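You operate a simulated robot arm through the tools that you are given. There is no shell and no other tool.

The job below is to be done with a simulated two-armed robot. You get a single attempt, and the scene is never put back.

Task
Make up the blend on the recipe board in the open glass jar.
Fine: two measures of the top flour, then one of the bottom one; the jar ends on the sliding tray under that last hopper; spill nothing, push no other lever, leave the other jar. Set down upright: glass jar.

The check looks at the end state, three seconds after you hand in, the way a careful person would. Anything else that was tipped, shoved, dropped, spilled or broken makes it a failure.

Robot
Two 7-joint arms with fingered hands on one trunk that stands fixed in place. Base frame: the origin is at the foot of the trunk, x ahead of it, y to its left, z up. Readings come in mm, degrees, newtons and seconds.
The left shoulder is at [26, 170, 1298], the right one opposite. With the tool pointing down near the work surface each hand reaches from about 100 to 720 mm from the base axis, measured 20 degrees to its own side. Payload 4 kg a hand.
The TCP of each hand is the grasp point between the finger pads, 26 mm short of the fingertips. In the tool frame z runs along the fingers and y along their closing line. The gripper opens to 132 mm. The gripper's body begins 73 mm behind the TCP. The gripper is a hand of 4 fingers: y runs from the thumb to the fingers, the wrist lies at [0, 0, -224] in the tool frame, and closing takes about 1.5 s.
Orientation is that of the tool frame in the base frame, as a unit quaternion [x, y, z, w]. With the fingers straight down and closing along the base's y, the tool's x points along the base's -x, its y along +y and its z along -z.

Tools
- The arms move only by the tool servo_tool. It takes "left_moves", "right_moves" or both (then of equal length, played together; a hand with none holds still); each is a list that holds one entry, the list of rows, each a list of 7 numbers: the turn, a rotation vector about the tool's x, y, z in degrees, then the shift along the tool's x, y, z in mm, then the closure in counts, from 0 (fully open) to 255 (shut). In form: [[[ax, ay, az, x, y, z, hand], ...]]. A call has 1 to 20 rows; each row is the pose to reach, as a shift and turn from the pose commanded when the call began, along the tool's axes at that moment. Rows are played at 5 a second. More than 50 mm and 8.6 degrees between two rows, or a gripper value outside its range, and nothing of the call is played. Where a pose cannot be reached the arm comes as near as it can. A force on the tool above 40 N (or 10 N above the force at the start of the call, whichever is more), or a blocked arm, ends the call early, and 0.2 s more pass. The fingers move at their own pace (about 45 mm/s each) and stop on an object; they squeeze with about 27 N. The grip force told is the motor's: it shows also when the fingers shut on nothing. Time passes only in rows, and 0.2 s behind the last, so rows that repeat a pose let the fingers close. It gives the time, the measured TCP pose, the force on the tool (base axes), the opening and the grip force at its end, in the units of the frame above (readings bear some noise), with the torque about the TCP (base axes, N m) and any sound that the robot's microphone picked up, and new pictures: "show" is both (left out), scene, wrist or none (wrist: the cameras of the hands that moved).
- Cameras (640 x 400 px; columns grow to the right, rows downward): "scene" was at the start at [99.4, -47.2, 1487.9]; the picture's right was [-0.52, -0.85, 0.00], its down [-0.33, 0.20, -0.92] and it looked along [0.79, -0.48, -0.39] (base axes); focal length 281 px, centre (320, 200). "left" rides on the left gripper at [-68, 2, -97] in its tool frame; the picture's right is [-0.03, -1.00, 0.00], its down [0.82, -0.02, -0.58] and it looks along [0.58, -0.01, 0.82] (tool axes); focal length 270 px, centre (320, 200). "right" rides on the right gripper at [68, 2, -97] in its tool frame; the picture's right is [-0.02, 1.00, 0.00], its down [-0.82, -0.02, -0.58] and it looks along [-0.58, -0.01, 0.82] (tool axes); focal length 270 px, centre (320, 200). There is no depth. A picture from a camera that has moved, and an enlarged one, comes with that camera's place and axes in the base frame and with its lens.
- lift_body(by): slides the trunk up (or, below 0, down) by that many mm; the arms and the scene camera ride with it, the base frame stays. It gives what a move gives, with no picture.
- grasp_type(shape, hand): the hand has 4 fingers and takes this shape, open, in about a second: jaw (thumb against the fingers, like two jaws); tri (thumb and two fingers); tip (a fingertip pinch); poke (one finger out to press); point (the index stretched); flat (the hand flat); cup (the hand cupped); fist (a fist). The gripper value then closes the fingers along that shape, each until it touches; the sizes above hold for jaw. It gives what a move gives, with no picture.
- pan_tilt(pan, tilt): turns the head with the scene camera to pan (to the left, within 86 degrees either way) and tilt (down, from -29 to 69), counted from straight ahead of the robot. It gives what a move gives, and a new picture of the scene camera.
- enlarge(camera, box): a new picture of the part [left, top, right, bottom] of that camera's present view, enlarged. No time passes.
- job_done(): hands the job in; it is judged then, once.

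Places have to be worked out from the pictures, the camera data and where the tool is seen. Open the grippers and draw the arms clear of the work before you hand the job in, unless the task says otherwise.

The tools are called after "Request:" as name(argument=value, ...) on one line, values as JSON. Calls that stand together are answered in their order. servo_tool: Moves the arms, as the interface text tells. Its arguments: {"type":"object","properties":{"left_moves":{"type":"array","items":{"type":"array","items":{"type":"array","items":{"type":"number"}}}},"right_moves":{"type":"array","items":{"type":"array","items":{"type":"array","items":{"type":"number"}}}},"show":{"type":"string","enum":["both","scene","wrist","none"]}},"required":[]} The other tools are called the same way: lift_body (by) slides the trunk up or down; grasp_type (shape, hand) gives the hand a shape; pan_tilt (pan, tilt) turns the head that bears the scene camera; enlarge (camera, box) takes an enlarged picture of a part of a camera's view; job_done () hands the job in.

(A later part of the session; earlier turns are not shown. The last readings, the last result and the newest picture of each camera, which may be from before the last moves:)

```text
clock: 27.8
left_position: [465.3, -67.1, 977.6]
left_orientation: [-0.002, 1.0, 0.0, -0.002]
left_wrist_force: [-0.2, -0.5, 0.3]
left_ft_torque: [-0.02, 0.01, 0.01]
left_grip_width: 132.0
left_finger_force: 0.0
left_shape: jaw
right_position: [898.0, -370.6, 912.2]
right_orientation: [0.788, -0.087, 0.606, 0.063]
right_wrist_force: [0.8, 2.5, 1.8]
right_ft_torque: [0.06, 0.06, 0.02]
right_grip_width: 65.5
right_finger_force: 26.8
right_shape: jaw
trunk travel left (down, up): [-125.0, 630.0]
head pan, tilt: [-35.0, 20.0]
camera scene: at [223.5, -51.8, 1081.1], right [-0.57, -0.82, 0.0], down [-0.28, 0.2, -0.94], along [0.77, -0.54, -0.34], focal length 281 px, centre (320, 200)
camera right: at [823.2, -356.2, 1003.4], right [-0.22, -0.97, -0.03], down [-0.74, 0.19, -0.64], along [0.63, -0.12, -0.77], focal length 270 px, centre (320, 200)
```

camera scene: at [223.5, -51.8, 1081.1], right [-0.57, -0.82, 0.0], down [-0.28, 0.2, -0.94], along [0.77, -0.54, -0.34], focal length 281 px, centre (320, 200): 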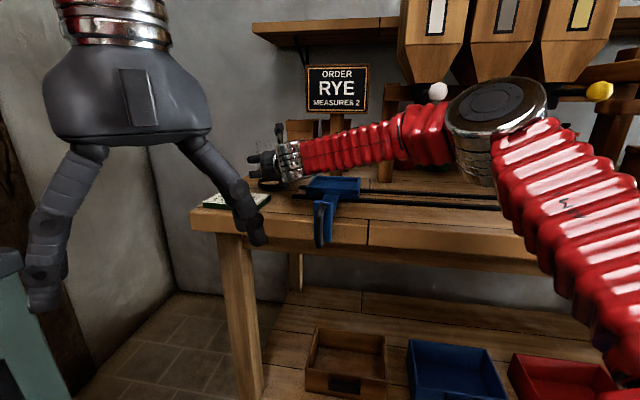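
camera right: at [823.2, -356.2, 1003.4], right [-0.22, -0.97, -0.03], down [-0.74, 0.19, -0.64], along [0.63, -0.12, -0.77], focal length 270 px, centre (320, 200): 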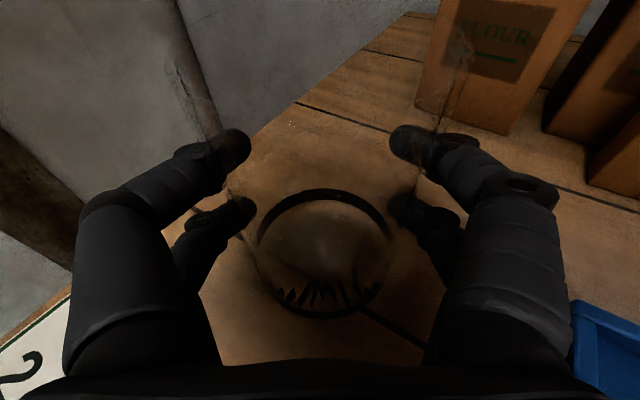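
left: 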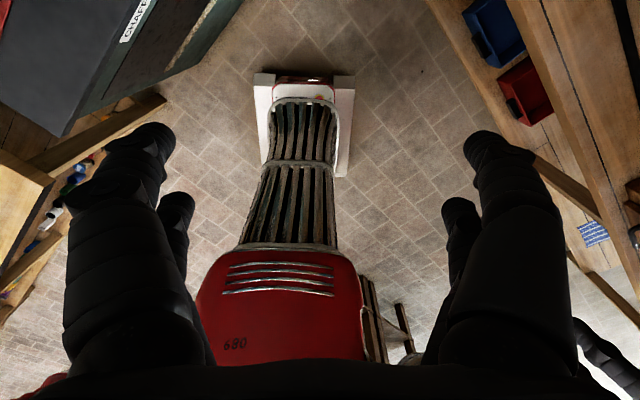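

Gripped (width 65.5, 27 N). I lift straight up a little, then a bit back toward the robot.

Request:
servo_tool(right_moves=[[[0, 0, 0, 5, 0, -1.4, 255], [0, 0, 0, 14, 0, -4, 255], [0, 0, 0, 26, 3, -17, 255], [0, 0, 0, 38, 5, -34, 255], [0, 0, 0, 48, 5, -40, 255], [0, 0, 0, 48, 5, -40, 255]]])

Request:
enlarge(camera="scene", box=[190, 120, 400, 250])

```text
clock: 29.2
left_position: [467.3, -66.9, 977.3]
left_orientation: [-0.001, 1.0, 0.0, 0.0]
left_wrist_force: [0.1, 0.4, 0.3]
left_ft_torque: [-0.01, 0.0, 0.03]
left_grip_width: 131.9
left_finger_force: 0.1
left_shape: jaw
right_position: [862.8, -372.4, 961.6]
right_orientation: [0.787, -0.089, 0.607, 0.064]
right_wrist_force: [0.4, -0.5, -2.9]
right_ft_torque: [-0.05, 0.03, 0.0]
right_grip_width: 65.1
right_finger_force: 26.8
right_shape: jaw
right hand out of reach, approached as far as the arm can: row 2, 3, 4, 5, 6
trunk travel left (down, up): [-125.0, 630.0]
head pan, tilt: [-35.0, 20.0]
camera scene: at [223.9, -52.1, 1081.0], right [-0.57, -0.82, 0.0], down [-0.28, 0.2, -0.94], along [0.77, -0.54, -0.34], focal length 281 px, centre (320, 200)
camera right: at [788.5, -358.3, 1052.9], right [-0.22, -0.97, -0.03], down [-0.74, 0.19, -0.64], along [0.63, -0.12, -0.77], focal length 270 px, centre (320, 200)
```

scene: 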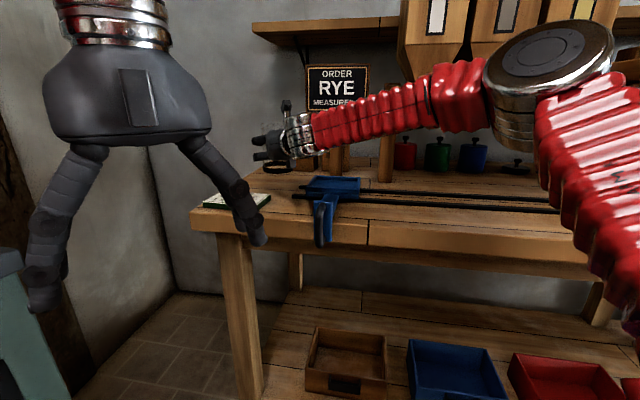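
right: 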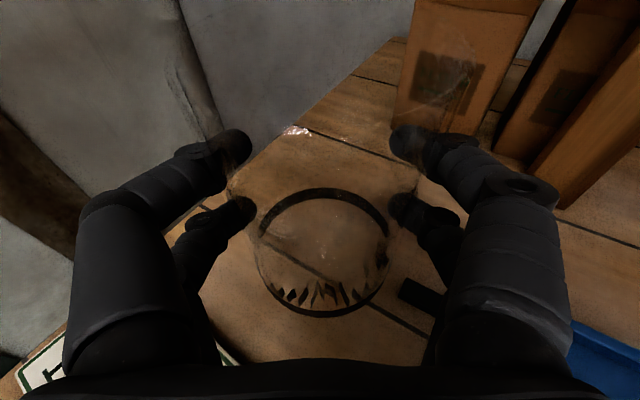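

```text
3.05 times, centred on (295, 185) of scene
camera zoom: at [223.9, -52.1, 1081.0], right [-0.57, -0.82, 0.0], down [-0.28, 0.2, -0.94], along [0.77, -0.54, -0.34], focal length 857 px, centre (396, 246)
```

zoom: 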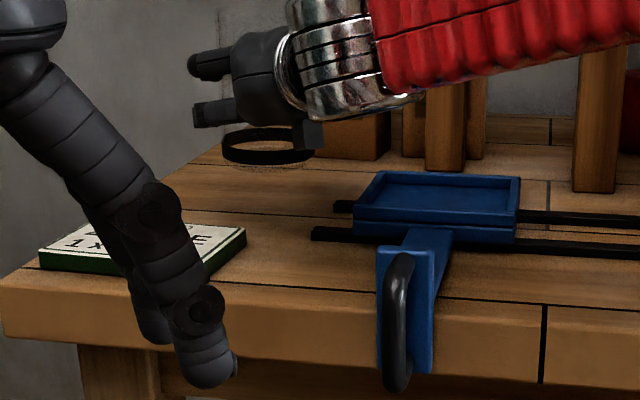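

The jar is held and level. Tray centre works out near (746,-466) with rim z≈880; I raise a bit more and carry the jar there, yawing the hand toward the wall so the forearm stays clear of the knobs.

Request:
servo_tool(right_moves=[[[0, 0, 0, 15, 0, -4, 255], [0, 0, 0, 29, 0, -7.5, 255], [-2.8, 0, 0.75, 26, 14, -20, 255], [-5.5, 0, 1.5, 22, 29, -32, 255], [-8.3, 0, 2.3, 19, 43, -44, 255], [-11.1, 0, 3, 16, 57, -56, 255], [-13.9, 0, 3.8, 13, 72, -68, 255], [-16.6, 0, 4.5, 10, 86, -80, 255], [-19.4, 0, 5.3, 7, 100, -92, 255], [-22.2, 0, 6.05, 3.6, 114.7, -103.5, 255], [-22.2, 0, 6.05, 3.6, 114.7, -103.5, 255]]])

Request:
enlarge(camera="scene", box=[210, 100, 420, 240])

```text
clock: 31.6
left_position: [466.7, -67.5, 975.6]
left_orientation: [-0.001, 1.0, 0.0, -0.001]
left_wrist_force: [0.3, -0.1, 0.0]
left_ft_torque: [-0.03, 0.01, 0.04]
left_grip_width: 131.7
left_finger_force: 0.1
left_shape: jaw
right_position: [739.6, -464.0, 991.0]
right_orientation: [0.756, -0.244, 0.578, 0.184]
right_wrist_force: [1.0, 0.0, -2.3]
right_ft_torque: [0.02, 0.03, -0.01]
right_grip_width: 64.8
right_finger_force: 27.0
right_shape: jaw
right hand out of reach, approached as far as the arm can: row 1, 2, 3
trunk travel left (down, up): [-125.0, 630.0]
head pan, tilt: [-35.0, 20.0]
camera scene: at [223.8, -52.1, 1081.0], right [-0.57, -0.82, 0.0], down [-0.28, 0.2, -0.94], along [0.77, -0.54, -0.34], focal length 281 px, centre (320, 200)
camera right: at [678.5, -422.3, 1082.7], right [-0.59, -0.81, -0.03], down [-0.61, 0.47, -0.63], along [0.53, -0.36, -0.77], focal length 270 px, centre (320, 200)
```

scene: 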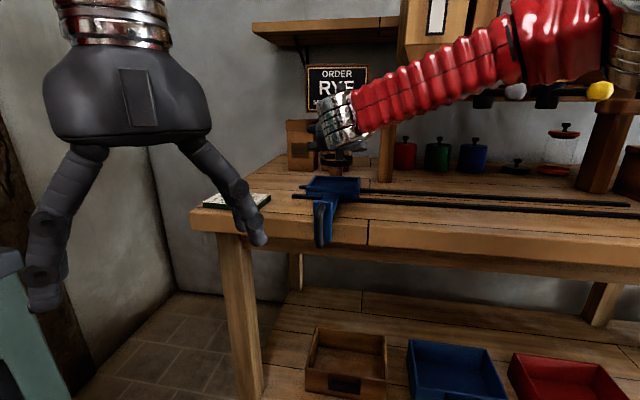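
right: 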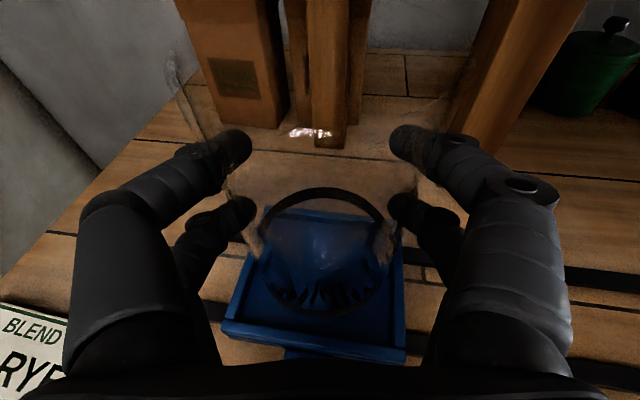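

```text
2.86 times, centred on (315, 170) of scene
camera zoom: at [223.8, -52.1, 1081.0], right [-0.57, -0.82, 0.0], down [-0.28, 0.2, -0.94], along [0.77, -0.54, -0.34], focal length 803 px, centre (334, 286)
```

zoom: 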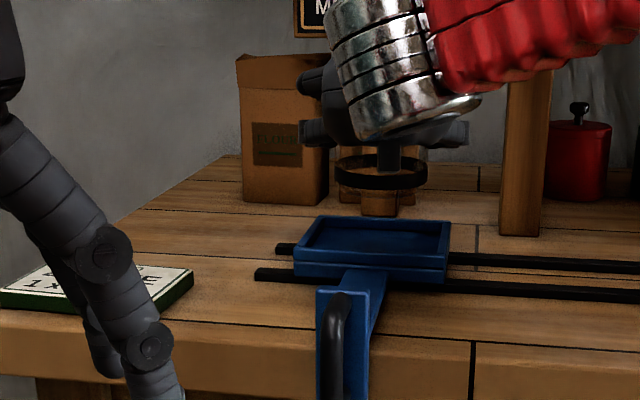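

The wrist view places the tray centre at about (761,-477); the jar is at (748,-469) now. I shift 13/-8 mm and lower to just above the tray floor.

Request:
servo_tool(right_moves=[[[0, 0, 0, -2, -0.3, 10, 255], [0, 0, 0, -16, -0.5, 18, 255], [0, 0, 0, -30, -0.7, 23, 255], [0, 0, 0, -49, -0.9, 29.1, 255], [0, 0, 0, -49, -0.9, 29.1, 255]]])

Request:
enlarge(camera="scene", box=[240, 130, 400, 240])

Request:
enlarge(camera="right", box=[200, 180, 440, 380])

```text
clock: 32.8
left_position: [466.0, -67.8, 977.0]
left_orientation: [-0.001, 1.0, 0.001, -0.001]
left_wrist_force: [0.1, 0.5, 0.5]
left_ft_torque: [0.01, 0.0, 0.02]
left_grip_width: 131.8
left_finger_force: 0.0
left_shape: jaw
right_position: [753.3, -471.3, 937.1]
right_orientation: [0.756, -0.243, 0.579, 0.184]
right_wrist_force: [1.7, -1.0, 1.8]
right_ft_torque: [0.0, 0.12, 0.0]
right_grip_width: 64.7
right_finger_force: 26.7
right_shape: jaw
trunk travel left (down, up): [-125.0, 630.0]
head pan, tilt: [-35.0, 20.0]
camera scene: at [223.5, -52.0, 1081.2], right [-0.57, -0.82, 0.0], down [-0.28, 0.2, -0.94], along [0.77, -0.54, -0.34], focal length 281 px, centre (320, 200)
camera right: at [691.1, -429.3, 1027.8], right [-0.59, -0.81, -0.03], down [-0.61, 0.47, -0.64], along [0.53, -0.36, -0.77], focal length 270 px, centre (320, 200)
```

scene: 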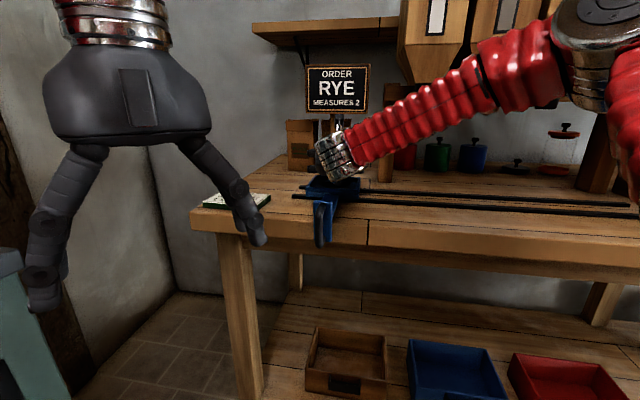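
right: 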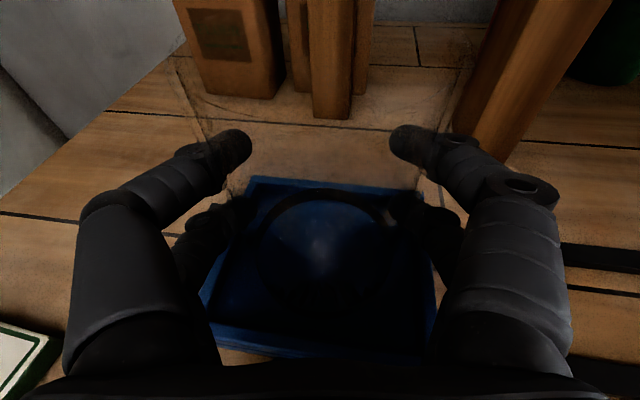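

```text
3.64 times, centred on (320, 185) of scene
camera zoom: at [223.5, -52.0, 1081.2], right [-0.57, -0.82, 0.0], down [-0.28, 0.2, -0.94], along [0.77, -0.54, -0.34], focal length 1022 px, centre (320, 254)
```

zoom: 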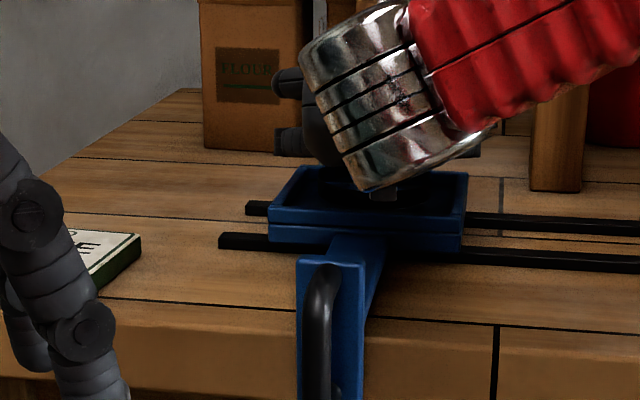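

```text
2.00 times, centred on (320, 280) of right
camera zoom: at [691.1, -429.3, 1027.8], right [-0.59, -0.81, -0.03], down [-0.61, 0.47, -0.64], along [0.53, -0.36, -0.77], focal length 541 px, centre (320, 40)
```

zoom: 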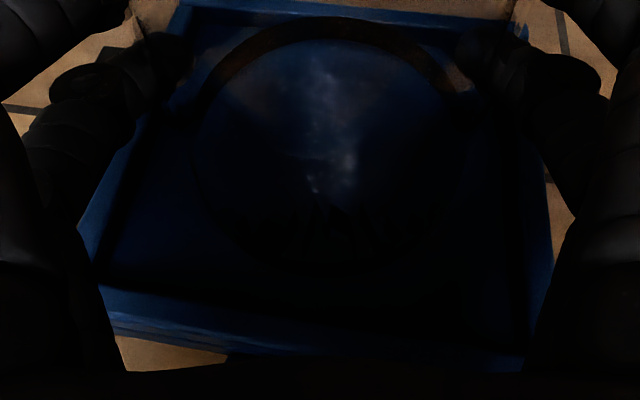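

The force on the tool flipped from -2.3 to +1.8 N vertically, suggesting the jar is now touching the tray floor, and it's centred. I lower 2 mm more to confirm contact.

Request:
servo_tool(right_moves=[[[0, 0, 0, -1, 0, 0.3, 255], [0, 0, 0, -2, 0, 0.5, 255], [0, 0, 0, -2, 0, 0.5, 255]]], show="none")

```text
clock: 33.6
left_position: [466.9, -66.7, 977.0]
left_orientation: [-0.001, 1.0, 0.0, 0.0]
left_wrist_force: [-0.3, 0.2, -0.5]
left_ft_torque: [0.03, 0.0, 0.0]
left_grip_width: 131.7
left_finger_force: 0.1
left_shape: jaw
right_position: [753.2, -470.1, 935.7]
right_orientation: [0.756, -0.244, 0.579, 0.184]
right_wrist_force: [2.9, -1.0, 5.7]
right_ft_torque: [-0.11, 0.13, 0.06]
right_grip_width: 65.0
right_finger_force: 26.9
right_shape: jaw
trunk travel left (down, up): [-125.0, 630.0]
head pan, tilt: [-35.0, 20.0]
```

Contact confirmed (5.7 N). I ease off a millimetre and open the fingers gradually.

Request:
servo_tool(right_moves=[[[0, 0, 0, 1, 0, -0.3, 255], [0, 0, 0, 1, 0, -0.3, 140], [0, 0, 0, 1, 0, -0.3, 120], [0, 0, 0, 1, 0, -0.3, 100], [0, 0, 0, 1, 0, -0.3, 80], [0, 0, 0, 1, 0, -0.3, 50], [0, 0, 0, 1, 0, -0.3, 20], [0, 0, 0, 1, 0, -0.3, 0], [0, 0, 0, 1, 0, -0.3, 0], [0, 0, 0, 1, 0, -0.3, 0]]])

```text
clock: 35.8
left_position: [467.6, -66.2, 977.1]
left_orientation: [-0.001, 1.0, 0.001, -0.001]
left_wrist_force: [-0.8, 0.6, 0.2]
left_ft_torque: [-0.01, -0.02, 0.0]
left_grip_width: 131.9
left_finger_force: 0.1
left_shape: jaw
right_position: [753.0, -470.9, 935.3]
right_orientation: [0.756, -0.243, 0.579, 0.184]
right_wrist_force: [-1.0, -0.2, -0.2]
right_ft_torque: [0.03, -0.02, -0.01]
right_grip_width: 131.9
right_finger_force: 0.0
right_shape: jaw
trunk travel left (down, up): [-125.0, 630.0]
head pan, tilt: [-35.0, 20.0]
camera scene: at [223.5, -52.0, 1081.1], right [-0.57, -0.82, 0.0], down [-0.28, 0.2, -0.94], along [0.77, -0.54, -0.34], focal length 281 px, centre (320, 200)
camera right: at [691.4, -429.2, 1027.2], right [-0.59, -0.81, -0.03], down [-0.61, 0.47, -0.64], along [0.53, -0.36, -0.77], focal length 270 px, centre (320, 200)
```

scene: 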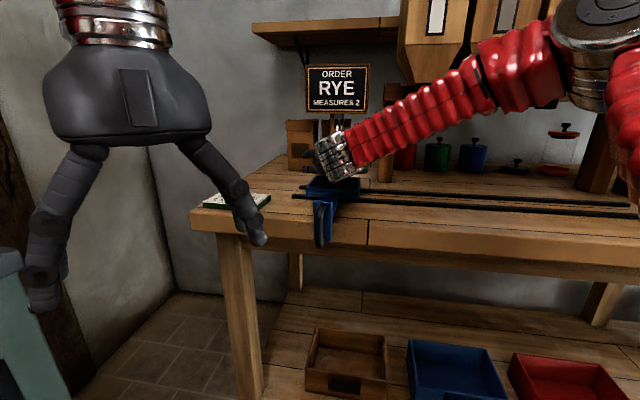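
right: 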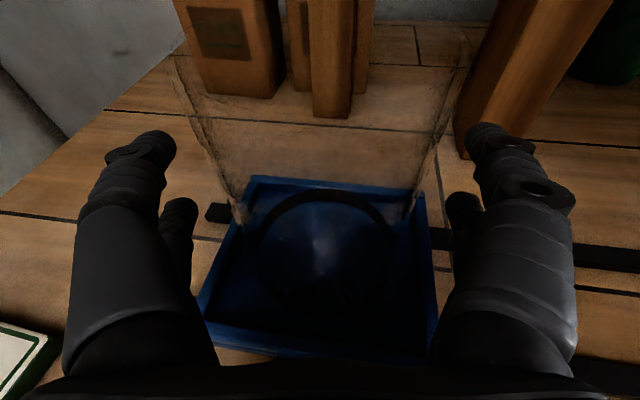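

The jar stands upright, centred in the tray. I withdraw straight back along the tool axis.

Request:
servo_tool(right_moves=[[[0, 0, 0, 0, 0, -20, 0], [0, 0, 0, 0, 0, -40, 0], [0, 0, 0, 0, 0, -70, 0], [0, 0, 0, 0, 0, -100, 0], [0, 0, 0, 0, 0, -130, 0], [0, 0, 0, 0, 0, -160, 0]]])

Request:
enlarge(camera="scene", box=[230, 120, 420, 250])

```text
clock: 37.2
left_position: [466.8, -66.0, 977.4]
left_orientation: [-0.001, 1.0, 0.0, 0.0]
left_wrist_force: [0.3, -0.3, -0.2]
left_ft_torque: [0.0, 0.03, 0.01]
left_grip_width: 131.7
left_finger_force: 0.0
left_shape: jaw
right_position: [628.5, -381.6, 977.5]
right_orientation: [0.756, -0.244, 0.578, 0.184]
right_wrist_force: [0.7, -0.1, 0.3]
right_ft_torque: [-0.03, -0.01, 0.04]
right_grip_width: 132.0
right_finger_force: 0.0
right_shape: jaw
trunk travel left (down, up): [-125.0, 630.0]
head pan, tilt: [-35.0, 20.0]
camera scene: at [223.1, -51.9, 1081.3], right [-0.57, -0.82, 0.0], down [-0.28, 0.2, -0.94], along [0.77, -0.54, -0.34], focal length 281 px, centre (320, 200)
camera right: at [565.5, -339.7, 1069.5], right [-0.59, -0.81, -0.03], down [-0.61, 0.47, -0.64], along [0.53, -0.36, -0.77], focal length 270 px, centre (320, 200)
```

scene: 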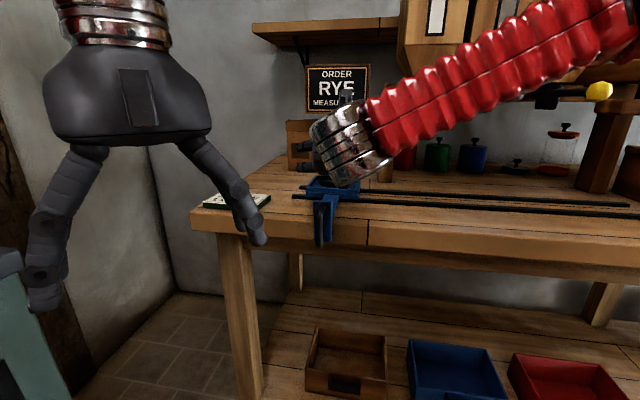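
right: 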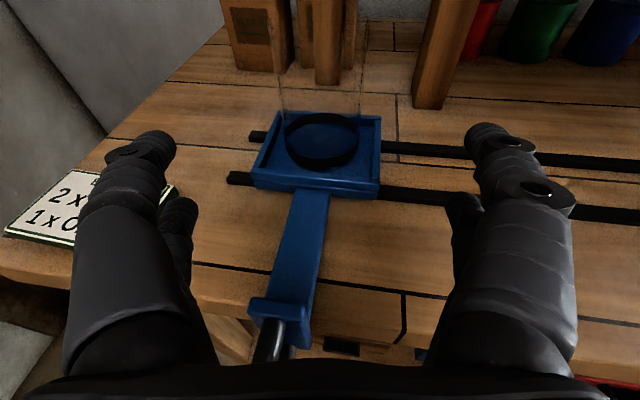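

```text
3.08 times, centred on (325, 185) of scene
camera zoom: at [223.1, -51.9, 1081.3], right [-0.57, -0.82, 0.0], down [-0.28, 0.2, -0.94], along [0.77, -0.54, -0.34], focal length 865 px, centre (305, 246)
```

zoom: 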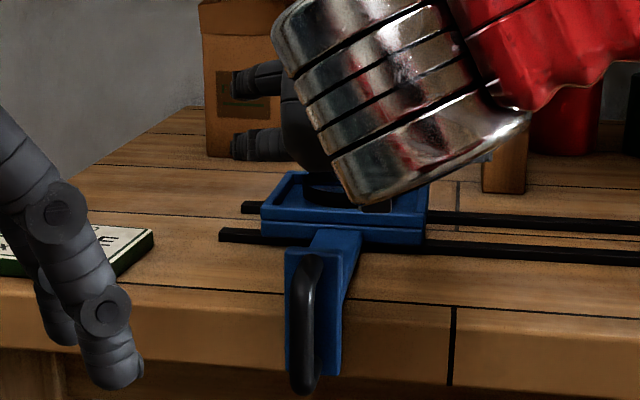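

The jar is safely in the tray. Before gripping the tray handle I check where the left arm's elbow is, since I want to move the left hand out of the way.

Request:
pan_tilt(pan=35, tilt=10)

```text
clock: 38.6
left_position: [466.6, -67.9, 977.9]
left_orientation: [-0.001, 1.0, 0.0, -0.001]
left_wrist_force: [-0.4, -0.1, -0.6]
left_ft_torque: [0.0, 0.0, -0.02]
left_grip_width: 131.8
left_finger_force: 0.0
left_shape: jaw
right_position: [629.3, -382.5, 978.3]
right_orientation: [0.757, -0.244, 0.578, 0.184]
right_wrist_force: [0.0, -0.6, 0.4]
right_ft_torque: [0.01, -0.02, -0.01]
right_grip_width: 131.5
right_finger_force: 0.1
right_shape: jaw
trunk travel left (down, up): [-125.0, 630.0]
head pan, tilt: [35.0, 10.0]
camera scene: at [223.3, 54.7, 1097.4], right [0.57, -0.82, 0.0], down [-0.14, -0.1, -0.98], along [0.81, 0.56, -0.17], focal length 281 px, centre (320, 200)
```

scene: 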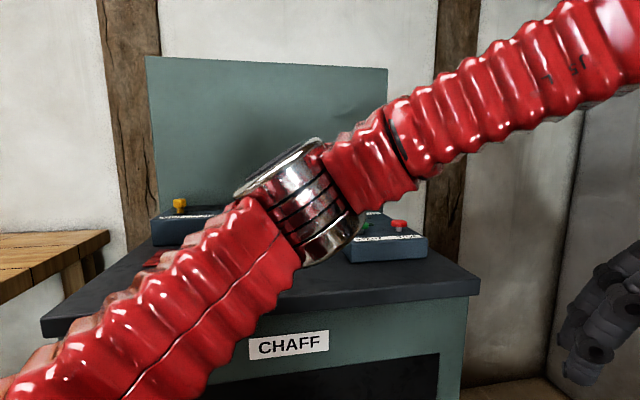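

The left elbow is near the chaff machine, so I simply raise the left hand and shift it slightly left to clear space for the right wrist.

Request:
servo_tool(left_moves=[[[0, 0, 0, 0, 0, -30, 0], [0, 0, 0, 0, 10, -65, 0], [0, 0, 0, 5, 20, -100, 0], [0, 0, 0, 10, 30, -135, 0], [0, 0, 0, 15, 40, -170, 0], [0, 0, 0, 15, 40, -170, 0]]], show="scene")

Request:
pan_tilt(pan=-45, tilt=25)

```text
clock: 40.0
left_position: [449.6, -24.2, 1128.2]
left_orientation: [-0.001, 1.0, -0.002, 0.002]
left_wrist_force: [-0.5, -0.1, -0.1]
left_ft_torque: [-0.04, 0.03, 0.01]
left_grip_width: 131.9
left_finger_force: 0.0
left_shape: jaw
left hand out of reach, approached as far as the arm can: row 5, 6
right_position: [628.6, -381.9, 977.5]
right_orientation: [0.756, -0.244, 0.579, 0.184]
right_wrist_force: [-0.1, -1.4, 0.7]
right_ft_torque: [0.01, -0.01, -0.02]
right_grip_width: 132.1
right_finger_force: 0.0
right_shape: jaw
trunk travel left (down, up): [-125.0, 630.0]
head pan, tilt: [35.0, 10.0]
camera scene: at [222.8, 54.8, 1097.5], right [0.57, -0.82, 0.0], down [-0.14, -0.1, -0.98], along [0.81, 0.56, -0.17], focal length 281 px, centre (320, 200)
```

scene: 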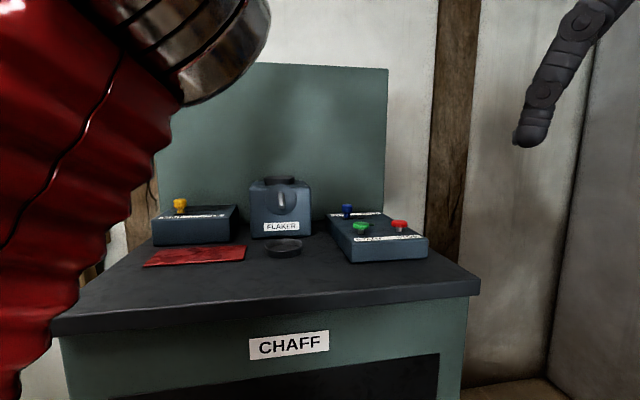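

```text
clock: 41.5
left_position: [451.4, -23.8, 1127.4]
left_orientation: [-0.001, 1.0, -0.002, 0.0]
left_wrist_force: [0.9, 0.5, 0.6]
left_ft_torque: [-0.01, -0.03, 0.0]
left_grip_width: 131.7
left_finger_force: 0.1
left_shape: jaw
right_position: [629.0, -381.6, 977.7]
right_orientation: [0.757, -0.244, 0.578, 0.184]
right_wrist_force: [-0.4, 0.8, -0.3]
right_ft_torque: [-0.02, 0.0, 0.0]
right_grip_width: 131.9
right_finger_force: 0.1
right_shape: jaw
trunk travel left (down, up): [-125.0, 630.0]
head pan, tilt: [-45.0, 25.0]
camera scene: at [212.2, -63.6, 1073.1], right [-0.71, -0.71, 0.0], down [-0.3, 0.3, -0.91], along [0.64, -0.64, -0.42], focal length 281 px, centre (320, 200)
```

scene: 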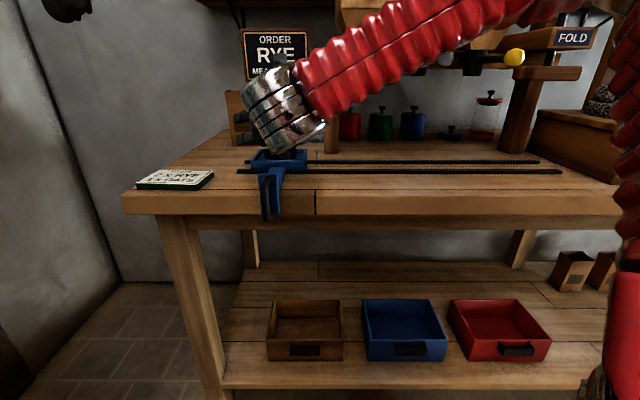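

The rails run exactly at the -45° bench direction. I reorient the right hand to face the bench (pitched 40° down) just in front of and above the tray handle and look.

Request:
servo_tool(right_moves=[[[-1.7, -4.9, 0.8, -8.9, -8, -18.6, 0], [-3.4, -9.9, 1.7, -17.7, -16.1, -37.2, 0], [-5.1, -14.8, 2.5, -26.6, -24.2, -55.9, 0], [-6.8, -19.8, 3.4, -35.4, -32.2, -74.5, 0], [-8.5, -24.7, 4.2, -44.3, -40.3, -93.1, 0], [-8.5, -24.7, 4.2, -44.3, -40.3, -93.1, 0]]])

```text
clock: 42.9
left_position: [449.7, -24.9, 1128.0]
left_orientation: [-0.001, 1.0, -0.001, 0.0]
left_wrist_force: [-0.4, 0.1, -0.8]
left_ft_torque: [-0.01, 0.02, 0.0]
left_grip_width: 131.9
left_finger_force: 0.0
left_shape: jaw
right_position: [568.0, -289.3, 958.7]
right_orientation: [0.838, -0.347, 0.39, 0.161]
right_wrist_force: [-1.5, 0.6, -0.8]
right_ft_torque: [0.02, -0.01, 0.0]
right_grip_width: 131.9
right_finger_force: 0.0
right_shape: jaw
trunk travel left (down, up): [-125.0, 630.0]
head pan, tilt: [-45.0, 25.0]
camera scene: at [212.1, -63.6, 1073.1], right [-0.71, -0.71, 0.0], down [-0.3, 0.3, -0.91], along [0.64, -0.64, -0.42], focal length 281 px, centre (320, 200)
camera right: at [546.1, -269.6, 1073.4], right [-0.72, -0.7, -0.02], down [-0.67, 0.7, -0.25], along [0.19, -0.17, -0.97], focal length 270 px, centre (320, 200)
```

scene: 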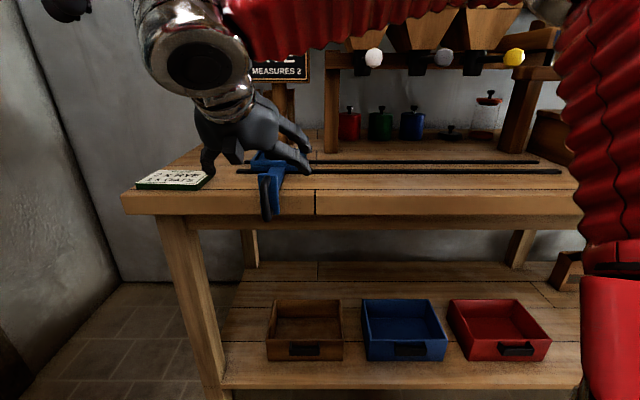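
right: 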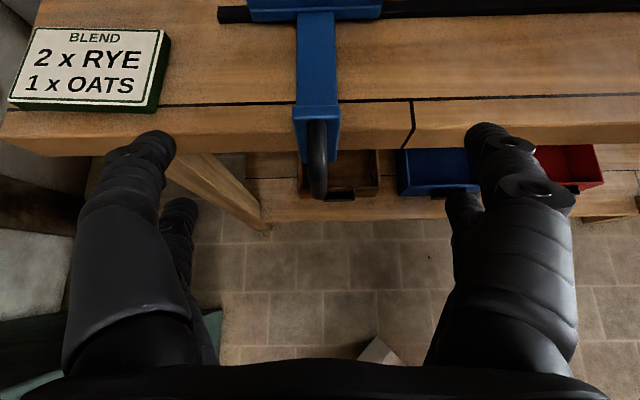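

The handle bar is at u≈-200 mm along the bench, nicely centred under the hand. I advance so the open fingers straddle the bar and plate.

Request:
servo_tool(right_moves=[[[0, 0, 0, -5, -1, 25, 0], [0, 0, 0, -10, -2, 50, 0], [0, 0, 0, -15, -2.8, 75, 0], [0, 0, 0, -19, -2.8, 100, 0], [0, 0, 0, -21.2, -2.8, 118, 0], [0, 0, 0, -21.2, -2.8, 118, 0]]])

Request:
enlarge(camera="scene", box=[150, 100, 370, 250])

```text
clock: 44.3
left_position: [450.8, -23.9, 1128.4]
left_orientation: [-0.002, 1.0, -0.001, 0.0]
left_wrist_force: [0.1, -0.3, -0.2]
left_ft_torque: [0.01, 0.01, 0.01]
left_grip_width: 131.9
left_finger_force: 0.0
left_shape: jaw
right_position: [624.7, -340.8, 866.1]
right_orientation: [0.838, -0.346, 0.39, 0.161]
right_wrist_force: [-0.2, 0.7, -0.1]
right_ft_torque: [0.01, -0.02, -0.03]
right_grip_width: 131.9
right_finger_force: 0.1
right_shape: jaw
trunk travel left (down, up): [-125.0, 630.0]
head pan, tilt: [-45.0, 25.0]
camera scene: at [212.1, -63.7, 1073.1], right [-0.71, -0.71, 0.0], down [-0.3, 0.3, -0.91], along [0.64, -0.64, -0.42], focal length 281 px, centre (320, 200)
camera right: at [602.5, -321.9, 981.0], right [-0.72, -0.7, -0.02], down [-0.67, 0.7, -0.25], along [0.19, -0.17, -0.97], focal length 270 px, centre (320, 200)
```

scene: 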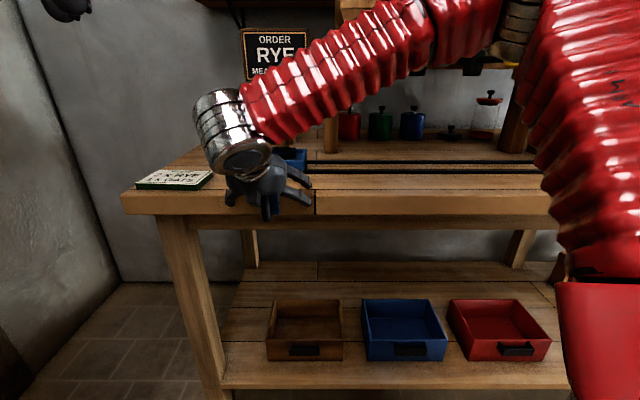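
right: 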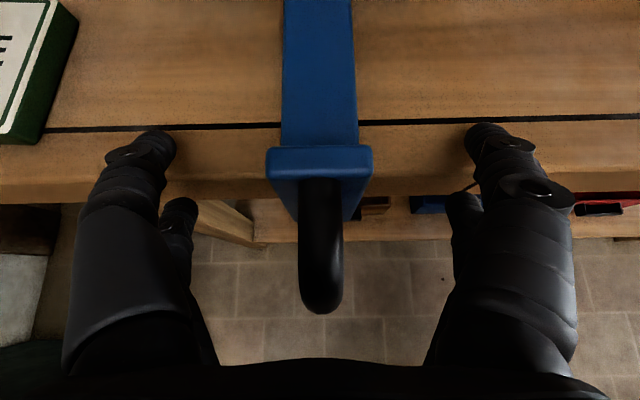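

```text
2.67 times, centred on (260, 175) of scene
camera zoom: at [212.1, -63.7, 1073.1], right [-0.71, -0.71, 0.0], down [-0.3, 0.3, -0.91], along [0.64, -0.64, -0.42], focal length 750 px, centre (480, 267)
```

zoom: 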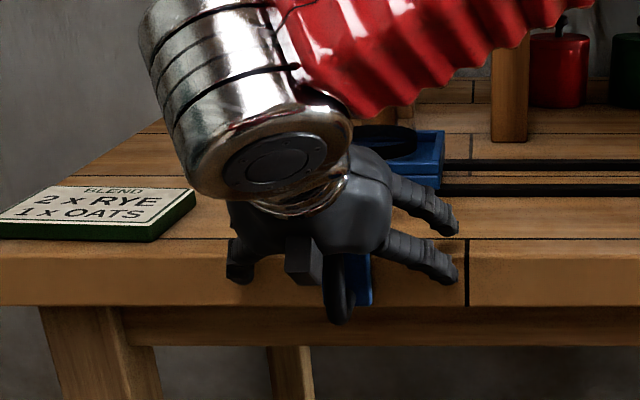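

Fingers straddle the handle cleanly. I close on it.

Request:
servo_tool(right_moves=[[[0, 0, 0, 0, 0, 0, 60], [0, 0, 0, 0, 0, 0, 110], [0, 0, 0, 0, 0, 0, 160], [0, 0, 0, 0, 0, 0, 200], [0, 0, 0, 0, 0, 0, 230], [0, 0, 0, 0, 0, 0, 255], [0, 0, 0, 0, 0, 0, 255], [0, 0, 0, 0, 0, 0, 255]]])

```text
clock: 46.1
left_position: [449.0, -24.2, 1127.9]
left_orientation: [-0.001, 1.0, -0.002, 0.0]
left_wrist_force: [-0.5, -0.7, -0.3]
left_ft_torque: [-0.01, 0.01, 0.01]
left_grip_width: 131.9
left_finger_force: 0.0
left_shape: jaw
right_position: [624.1, -341.0, 864.9]
right_orientation: [0.838, -0.346, 0.39, 0.162]
right_wrist_force: [2.0, -1.4, -1.4]
right_ft_torque: [-0.01, -0.01, 0.03]
right_grip_width: 29.5
right_finger_force: 27.0
right_shape: jaw
trunk travel left (down, up): [-125.0, 630.0]
head pan, tilt: [-45.0, 25.0]
camera scene: at [212.5, -63.8, 1073.0], right [-0.71, -0.71, 0.0], down [-0.3, 0.3, -0.91], along [0.64, -0.64, -0.42], focal length 281 px, centre (320, 200)
camera right: at [602.8, -322.0, 980.7], right [-0.72, -0.7, -0.02], down [-0.67, 0.7, -0.25], along [0.19, -0.17, -0.97], focal length 270 px, centre (320, 200)
```

scene: 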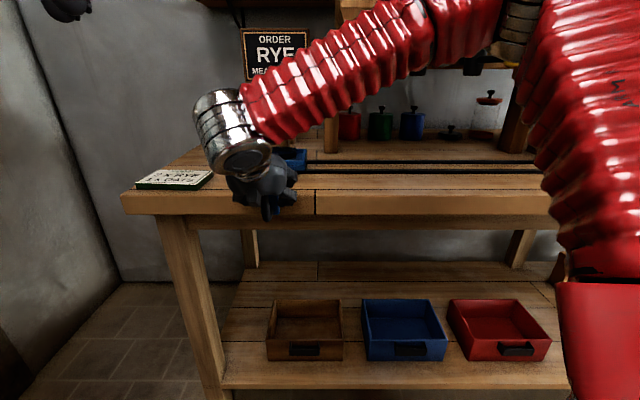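
right: 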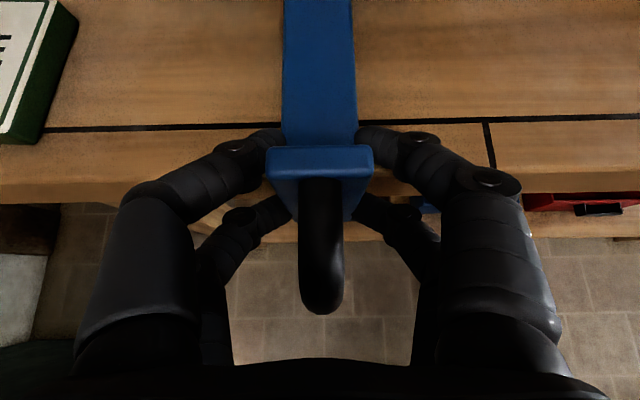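

Firm grip on the handle. I slide the tray slowly along the bench (+tool y), 100 mm first.

Request:
servo_tool(right_moves=[[[0, 0, 0, 0, 3, 0, 255], [0, 0, 0, 0, 9, 0, 255], [0, 0, 0, 0, 18, 0, 255], [0, 0, 0, 0, 29, 0, 255], [0, 0, 0, 0, 41, 0, 255], [0, 0, 0, 0, 54, 0, 255], [0, 0, 0, 0, 67, 0, 255], [0, 0, 0, 0, 79, 0, 255], [0, 0, 0, 0, 89, 0, 255], [0, 0, 0, 0, 96, 0, 255], [0, 0, 0, 0, 100, 0, 255]]])

```text
clock: 48.5
left_position: [450.5, -24.5, 1128.3]
left_orientation: [0.0, 1.0, -0.001, 0.001]
left_wrist_force: [-0.6, -0.2, 0.1]
left_ft_torque: [-0.03, -0.01, 0.0]
left_grip_width: 132.1
left_finger_force: 0.2
left_shape: jaw
right_position: [554.6, -412.6, 866.3]
right_orientation: [0.838, -0.346, 0.39, 0.161]
right_wrist_force: [-5.1, 5.5, -6.1]
right_ft_torque: [0.12, 0.1, -0.01]
right_grip_width: 29.0
right_finger_force: 26.8
right_shape: jaw
trunk travel left (down, up): [-125.0, 630.0]
head pan, tilt: [-45.0, 25.0]
camera scene: at [212.0, -63.5, 1073.1], right [-0.71, -0.71, 0.0], down [-0.3, 0.3, -0.91], along [0.64, -0.64, -0.42], focal length 281 px, centre (320, 200)
camera right: at [532.7, -392.7, 980.9], right [-0.72, -0.7, -0.02], down [-0.67, 0.7, -0.25], along [0.19, -0.17, -0.97], focal length 270 px, centre (320, 200)
```

scene: 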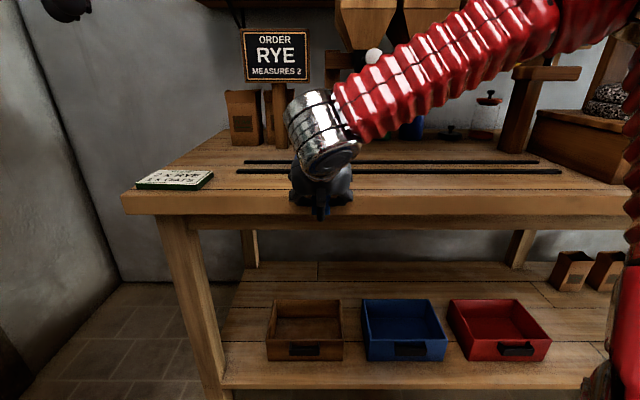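
right: 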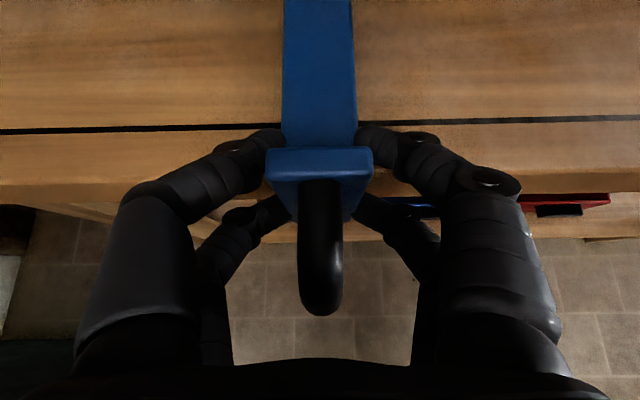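

Slid cleanly with small forces. Another 110 mm.

Request:
servo_tool(right_moves=[[[0, 0, 0, 0, 3, 0, 255], [0, 0, 0, 0, 9, 0, 255], [0, 0, 0, 0, 18, 0, 255], [0, 0, 0, 0, 29, 0, 255], [0, 0, 0, 0, 41, 0, 255], [0, 0, 0, 0, 54, 0, 255], [0, 0, 0, 0, 67, 0, 255], [0, 0, 0, 0, 79, 0, 255], [0, 0, 0, 0, 90, 0, 255], [0, 0, 0, 0, 99, 0, 255], [0, 0, 0, 0, 106, 0, 255], [0, 0, 0, 0, 110, 0, 255]]])

```text
clock: 51.1
left_position: [450.6, -25.4, 1127.8]
left_orientation: [-0.001, 1.0, -0.001, 0.0]
left_wrist_force: [0.1, 0.0, 0.1]
left_ft_torque: [-0.03, 0.04, -0.01]
left_grip_width: 132.1
left_finger_force: 0.1
left_shape: jaw
right_position: [476.5, -491.3, 865.9]
right_orientation: [0.838, -0.347, 0.389, 0.162]
right_wrist_force: [-2.9, 3.2, -14.2]
right_ft_torque: [0.17, 0.08, -0.01]
right_grip_width: 29.4
right_finger_force: 26.6
right_shape: jaw
trunk travel left (down, up): [-125.0, 630.0]
head pan, tilt: [-45.0, 25.0]
camera scene: at [212.6, -64.3, 1072.9], right [-0.71, -0.71, 0.0], down [-0.3, 0.3, -0.91], along [0.64, -0.64, -0.42], focal length 281 px, centre (320, 200)
camera right: at [454.6, -470.9, 981.4], right [-0.72, -0.7, -0.02], down [-0.67, 0.7, -0.25], along [0.19, -0.17, -0.97], focal length 270 px, centre (320, 200)
```

scene: 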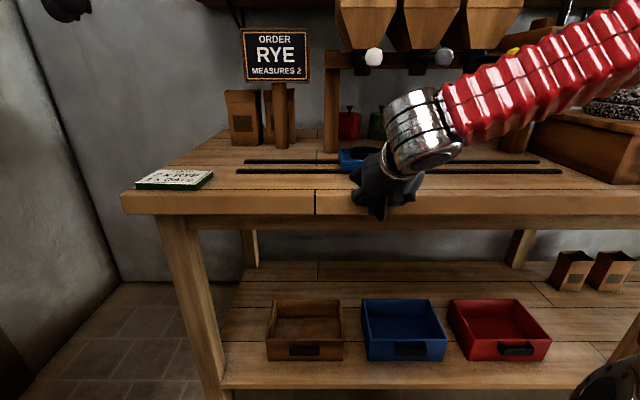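
right: 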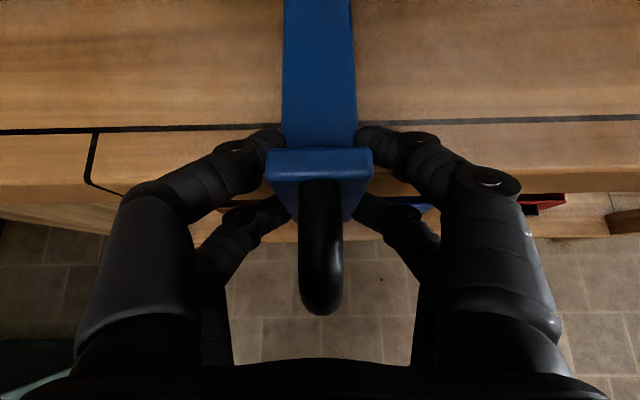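

The tray is now between WHEAT and RYE. I enlarge to measure spouts versus tray.

Request:
enlarge(camera="scene", box=[320, 0, 560, 200])

Request:
enlarge(camera="scene", box=[320, 30, 440, 180])

```text
2.00 times, centred on (440, 100) of scene
camera zoom: at [212.6, -64.3, 1072.9], right [-0.71, -0.71, 0.0], down [-0.3, 0.3, -0.91], along [0.64, -0.64, -0.42], focal length 562 px, centre (80, 400)
```

zoom: 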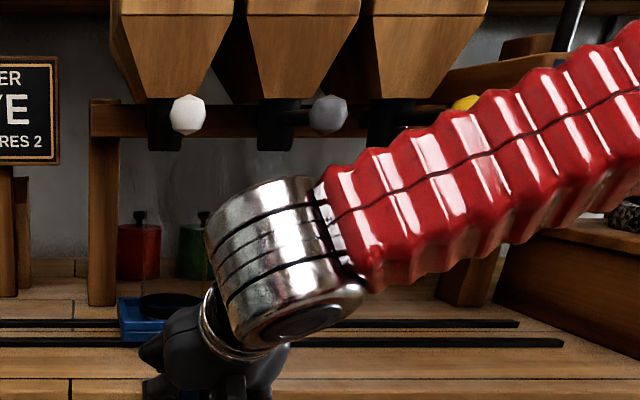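

```text
2.67 times, centred on (380, 105) of scene
camera zoom: at [212.6, -64.3, 1072.9], right [-0.71, -0.71, 0.0], down [-0.3, 0.3, -0.91], along [0.64, -0.64, -0.42], focal length 750 px, centre (160, 453)
```

zoom: 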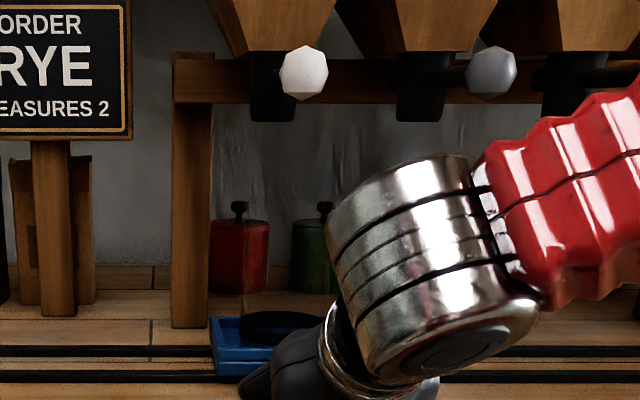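

Measured in bench coordinates: jar at u≈12, spouts at u≈-9 (WHEAT), 117 (RYE), 243 (OATS). I slide the tray 104 mm further, to under RYE, easing the hand 1 mm down to relieve the vertical load.

Request:
servo_tool(right_moves=[[[0, 0, 0, 0, 3, 0, 255], [0, 0, 0, 0, 9, 0, 255], [0, 0, 0, 0, 18, 0, 255], [0, 0, 0, 0, 29, 0, 255], [0, 0, 0, 0, 41, 0, 255], [0, 0, 0, 0, 54, 0, 255], [0, 0, 0, 0, 67, 0, 255], [0, 0, 0, 0, 79, 0, 255], [0, 0, 0, 0, 89, 0, 255], [0, 0, 0, 0, 97, 0, 255], [0, 0, 0, 0, 102, 0, 255], [0, 0, 0, 0, 104, 0, 255]]])

Request:
enlarge(camera="scene", box=[320, 10, 560, 190])

```text
clock: 53.5
left_position: [447.4, -21.4, 1129.6]
left_orientation: [-0.002, 1.0, -0.002, 0.003]
left_wrist_force: [-1.0, -0.2, 0.3]
left_ft_torque: [-0.02, 0.01, 0.02]
left_grip_width: 132.1
left_finger_force: 0.1
left_shape: jaw
right_position: [412.2, -556.1, 864.2]
right_orientation: [0.832, -0.345, 0.401, 0.167]
right_wrist_force: [-15.4, 10.4, 19.0]
right_ft_torque: [0.02, 0.09, -0.01]
right_grip_width: 30.2
right_finger_force: 27.2
right_shape: jaw
right hand out of reach, approached as far as the arm can: row 8, 9, 10, 11
trunk travel left (down, up): [-125.0, 630.0]
head pan, tilt: [-45.0, 25.0]
stopped in row 11 (right hand): the force on the tool passed its limit at 42 N (the readings are from after the stop); the commanded pose is now the measured one
camera scene: at [209.2, -61.4, 1073.8], right [-0.71, -0.71, 0.0], down [-0.3, 0.3, -0.91], along [0.64, -0.64, -0.42], focal length 281 px, centre (320, 200)
camera right: at [387.6, -533.6, 978.4], right [-0.72, -0.69, -0.02], down [-0.66, 0.69, -0.28], along [0.21, -0.19, -0.96], focal length 270 px, centre (320, 200)
```

scene: 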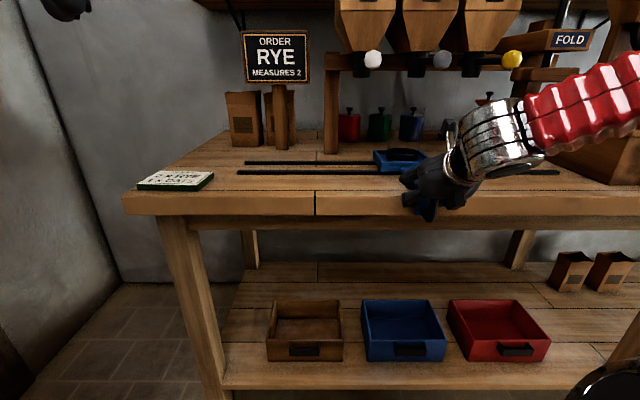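
right: 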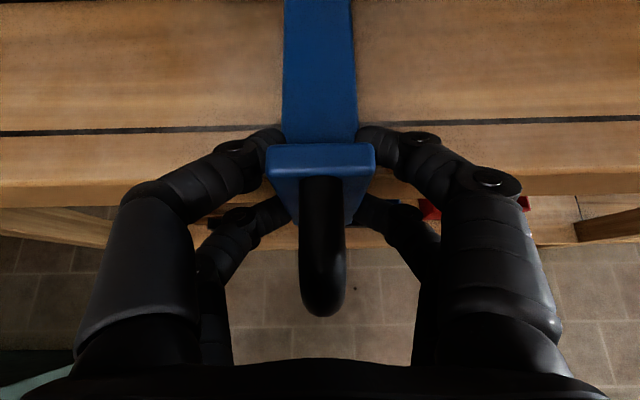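

```text
2.22 times, centred on (440, 100) of scene
camera zoom: at [209.2, -61.4, 1073.8], right [-0.71, -0.71, 0.0], down [-0.3, 0.3, -0.91], along [0.64, -0.64, -0.42], focal length 625 px, centre (53, 422)
```

zoom: 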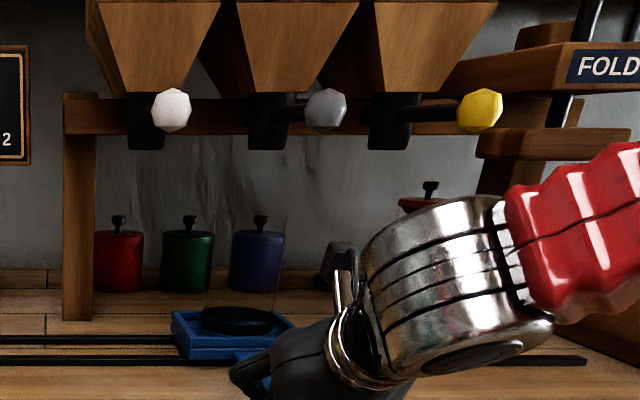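

The tray jar is now at u≈102, about 12 mm short of the RYE spout (u≈114), but the right arm is too folded here. I open the hand and will raise the trunk for a better arm posture.

Request:
servo_tool(right_moves=[[[0, 0, 0, 0, 0, 0, 200], [0, 0, 0, 0, 0, 0, 150], [0, 0, 0, 0, 0, 0, 100], [0, 0, 0, 0, 0, 0, 50], [0, 0, 0, 0, 0, 0, 0], [0, 0, 0, 0, 0, 0, 0], [0, 0, 0, 0, 0, 0, 0], [0, 0, 0, 0, 0, 0, 0]]])

```text
clock: 55.3
left_position: [448.2, -23.7, 1128.1]
left_orientation: [-0.001, 1.0, -0.001, 0.0]
left_wrist_force: [-0.3, -0.6, 0.0]
left_ft_torque: [0.06, -0.01, 0.03]
left_grip_width: 132.1
left_finger_force: 0.1
left_shape: jaw
right_position: [414.2, -558.6, 859.3]
right_orientation: [0.833, -0.346, 0.399, 0.166]
right_wrist_force: [0.2, -0.2, 0.2]
right_ft_torque: [0.01, 0.01, 0.0]
right_grip_width: 132.2
right_finger_force: 0.0
right_shape: jaw
trunk travel left (down, up): [-125.0, 630.0]
head pan, tilt: [-45.0, 25.0]
camera scene: at [211.9, -63.7, 1073.1], right [-0.71, -0.71, 0.0], down [-0.3, 0.3, -0.91], along [0.64, -0.64, -0.42], focal length 281 px, centre (320, 200)
camera right: at [390.2, -536.0, 974.5], right [-0.72, -0.69, -0.02], down [-0.66, 0.7, -0.27], along [0.2, -0.18, -0.96], focal length 270 px, centre (320, 200)
```

scene: 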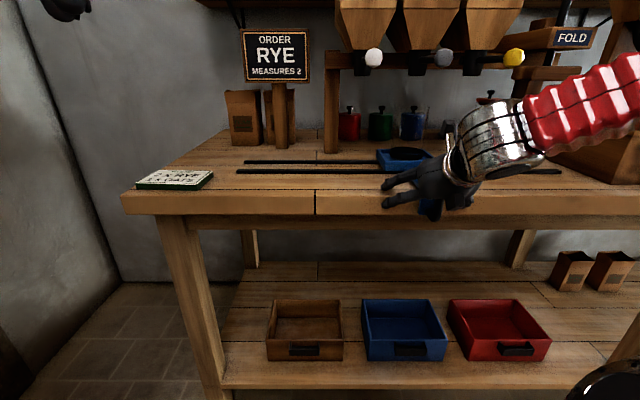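
right: 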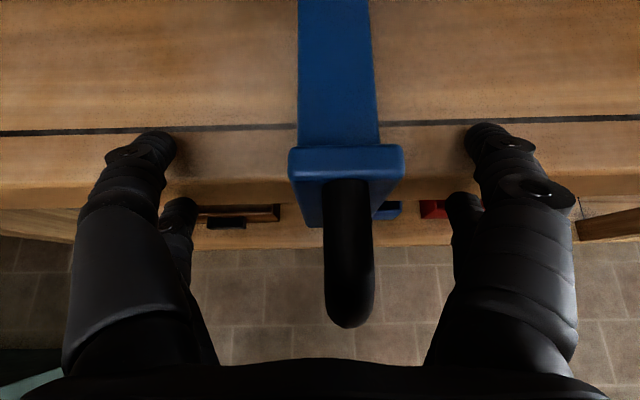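

The tray seems to have relaxed about 8 mm further right on release. I measure again.

Request:
enlarge(camera="scene", box=[330, 20, 530, 180])

```text
2.50 times, centred on (430, 100) of scene
camera zoom: at [211.9, -63.7, 1073.1], right [-0.71, -0.71, 0.0], down [-0.3, 0.3, -0.91], along [0.64, -0.64, -0.42], focal length 703 px, centre (45, 450)
```

zoom: 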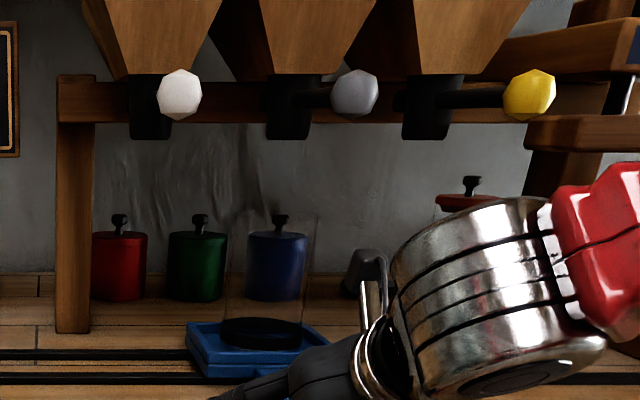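

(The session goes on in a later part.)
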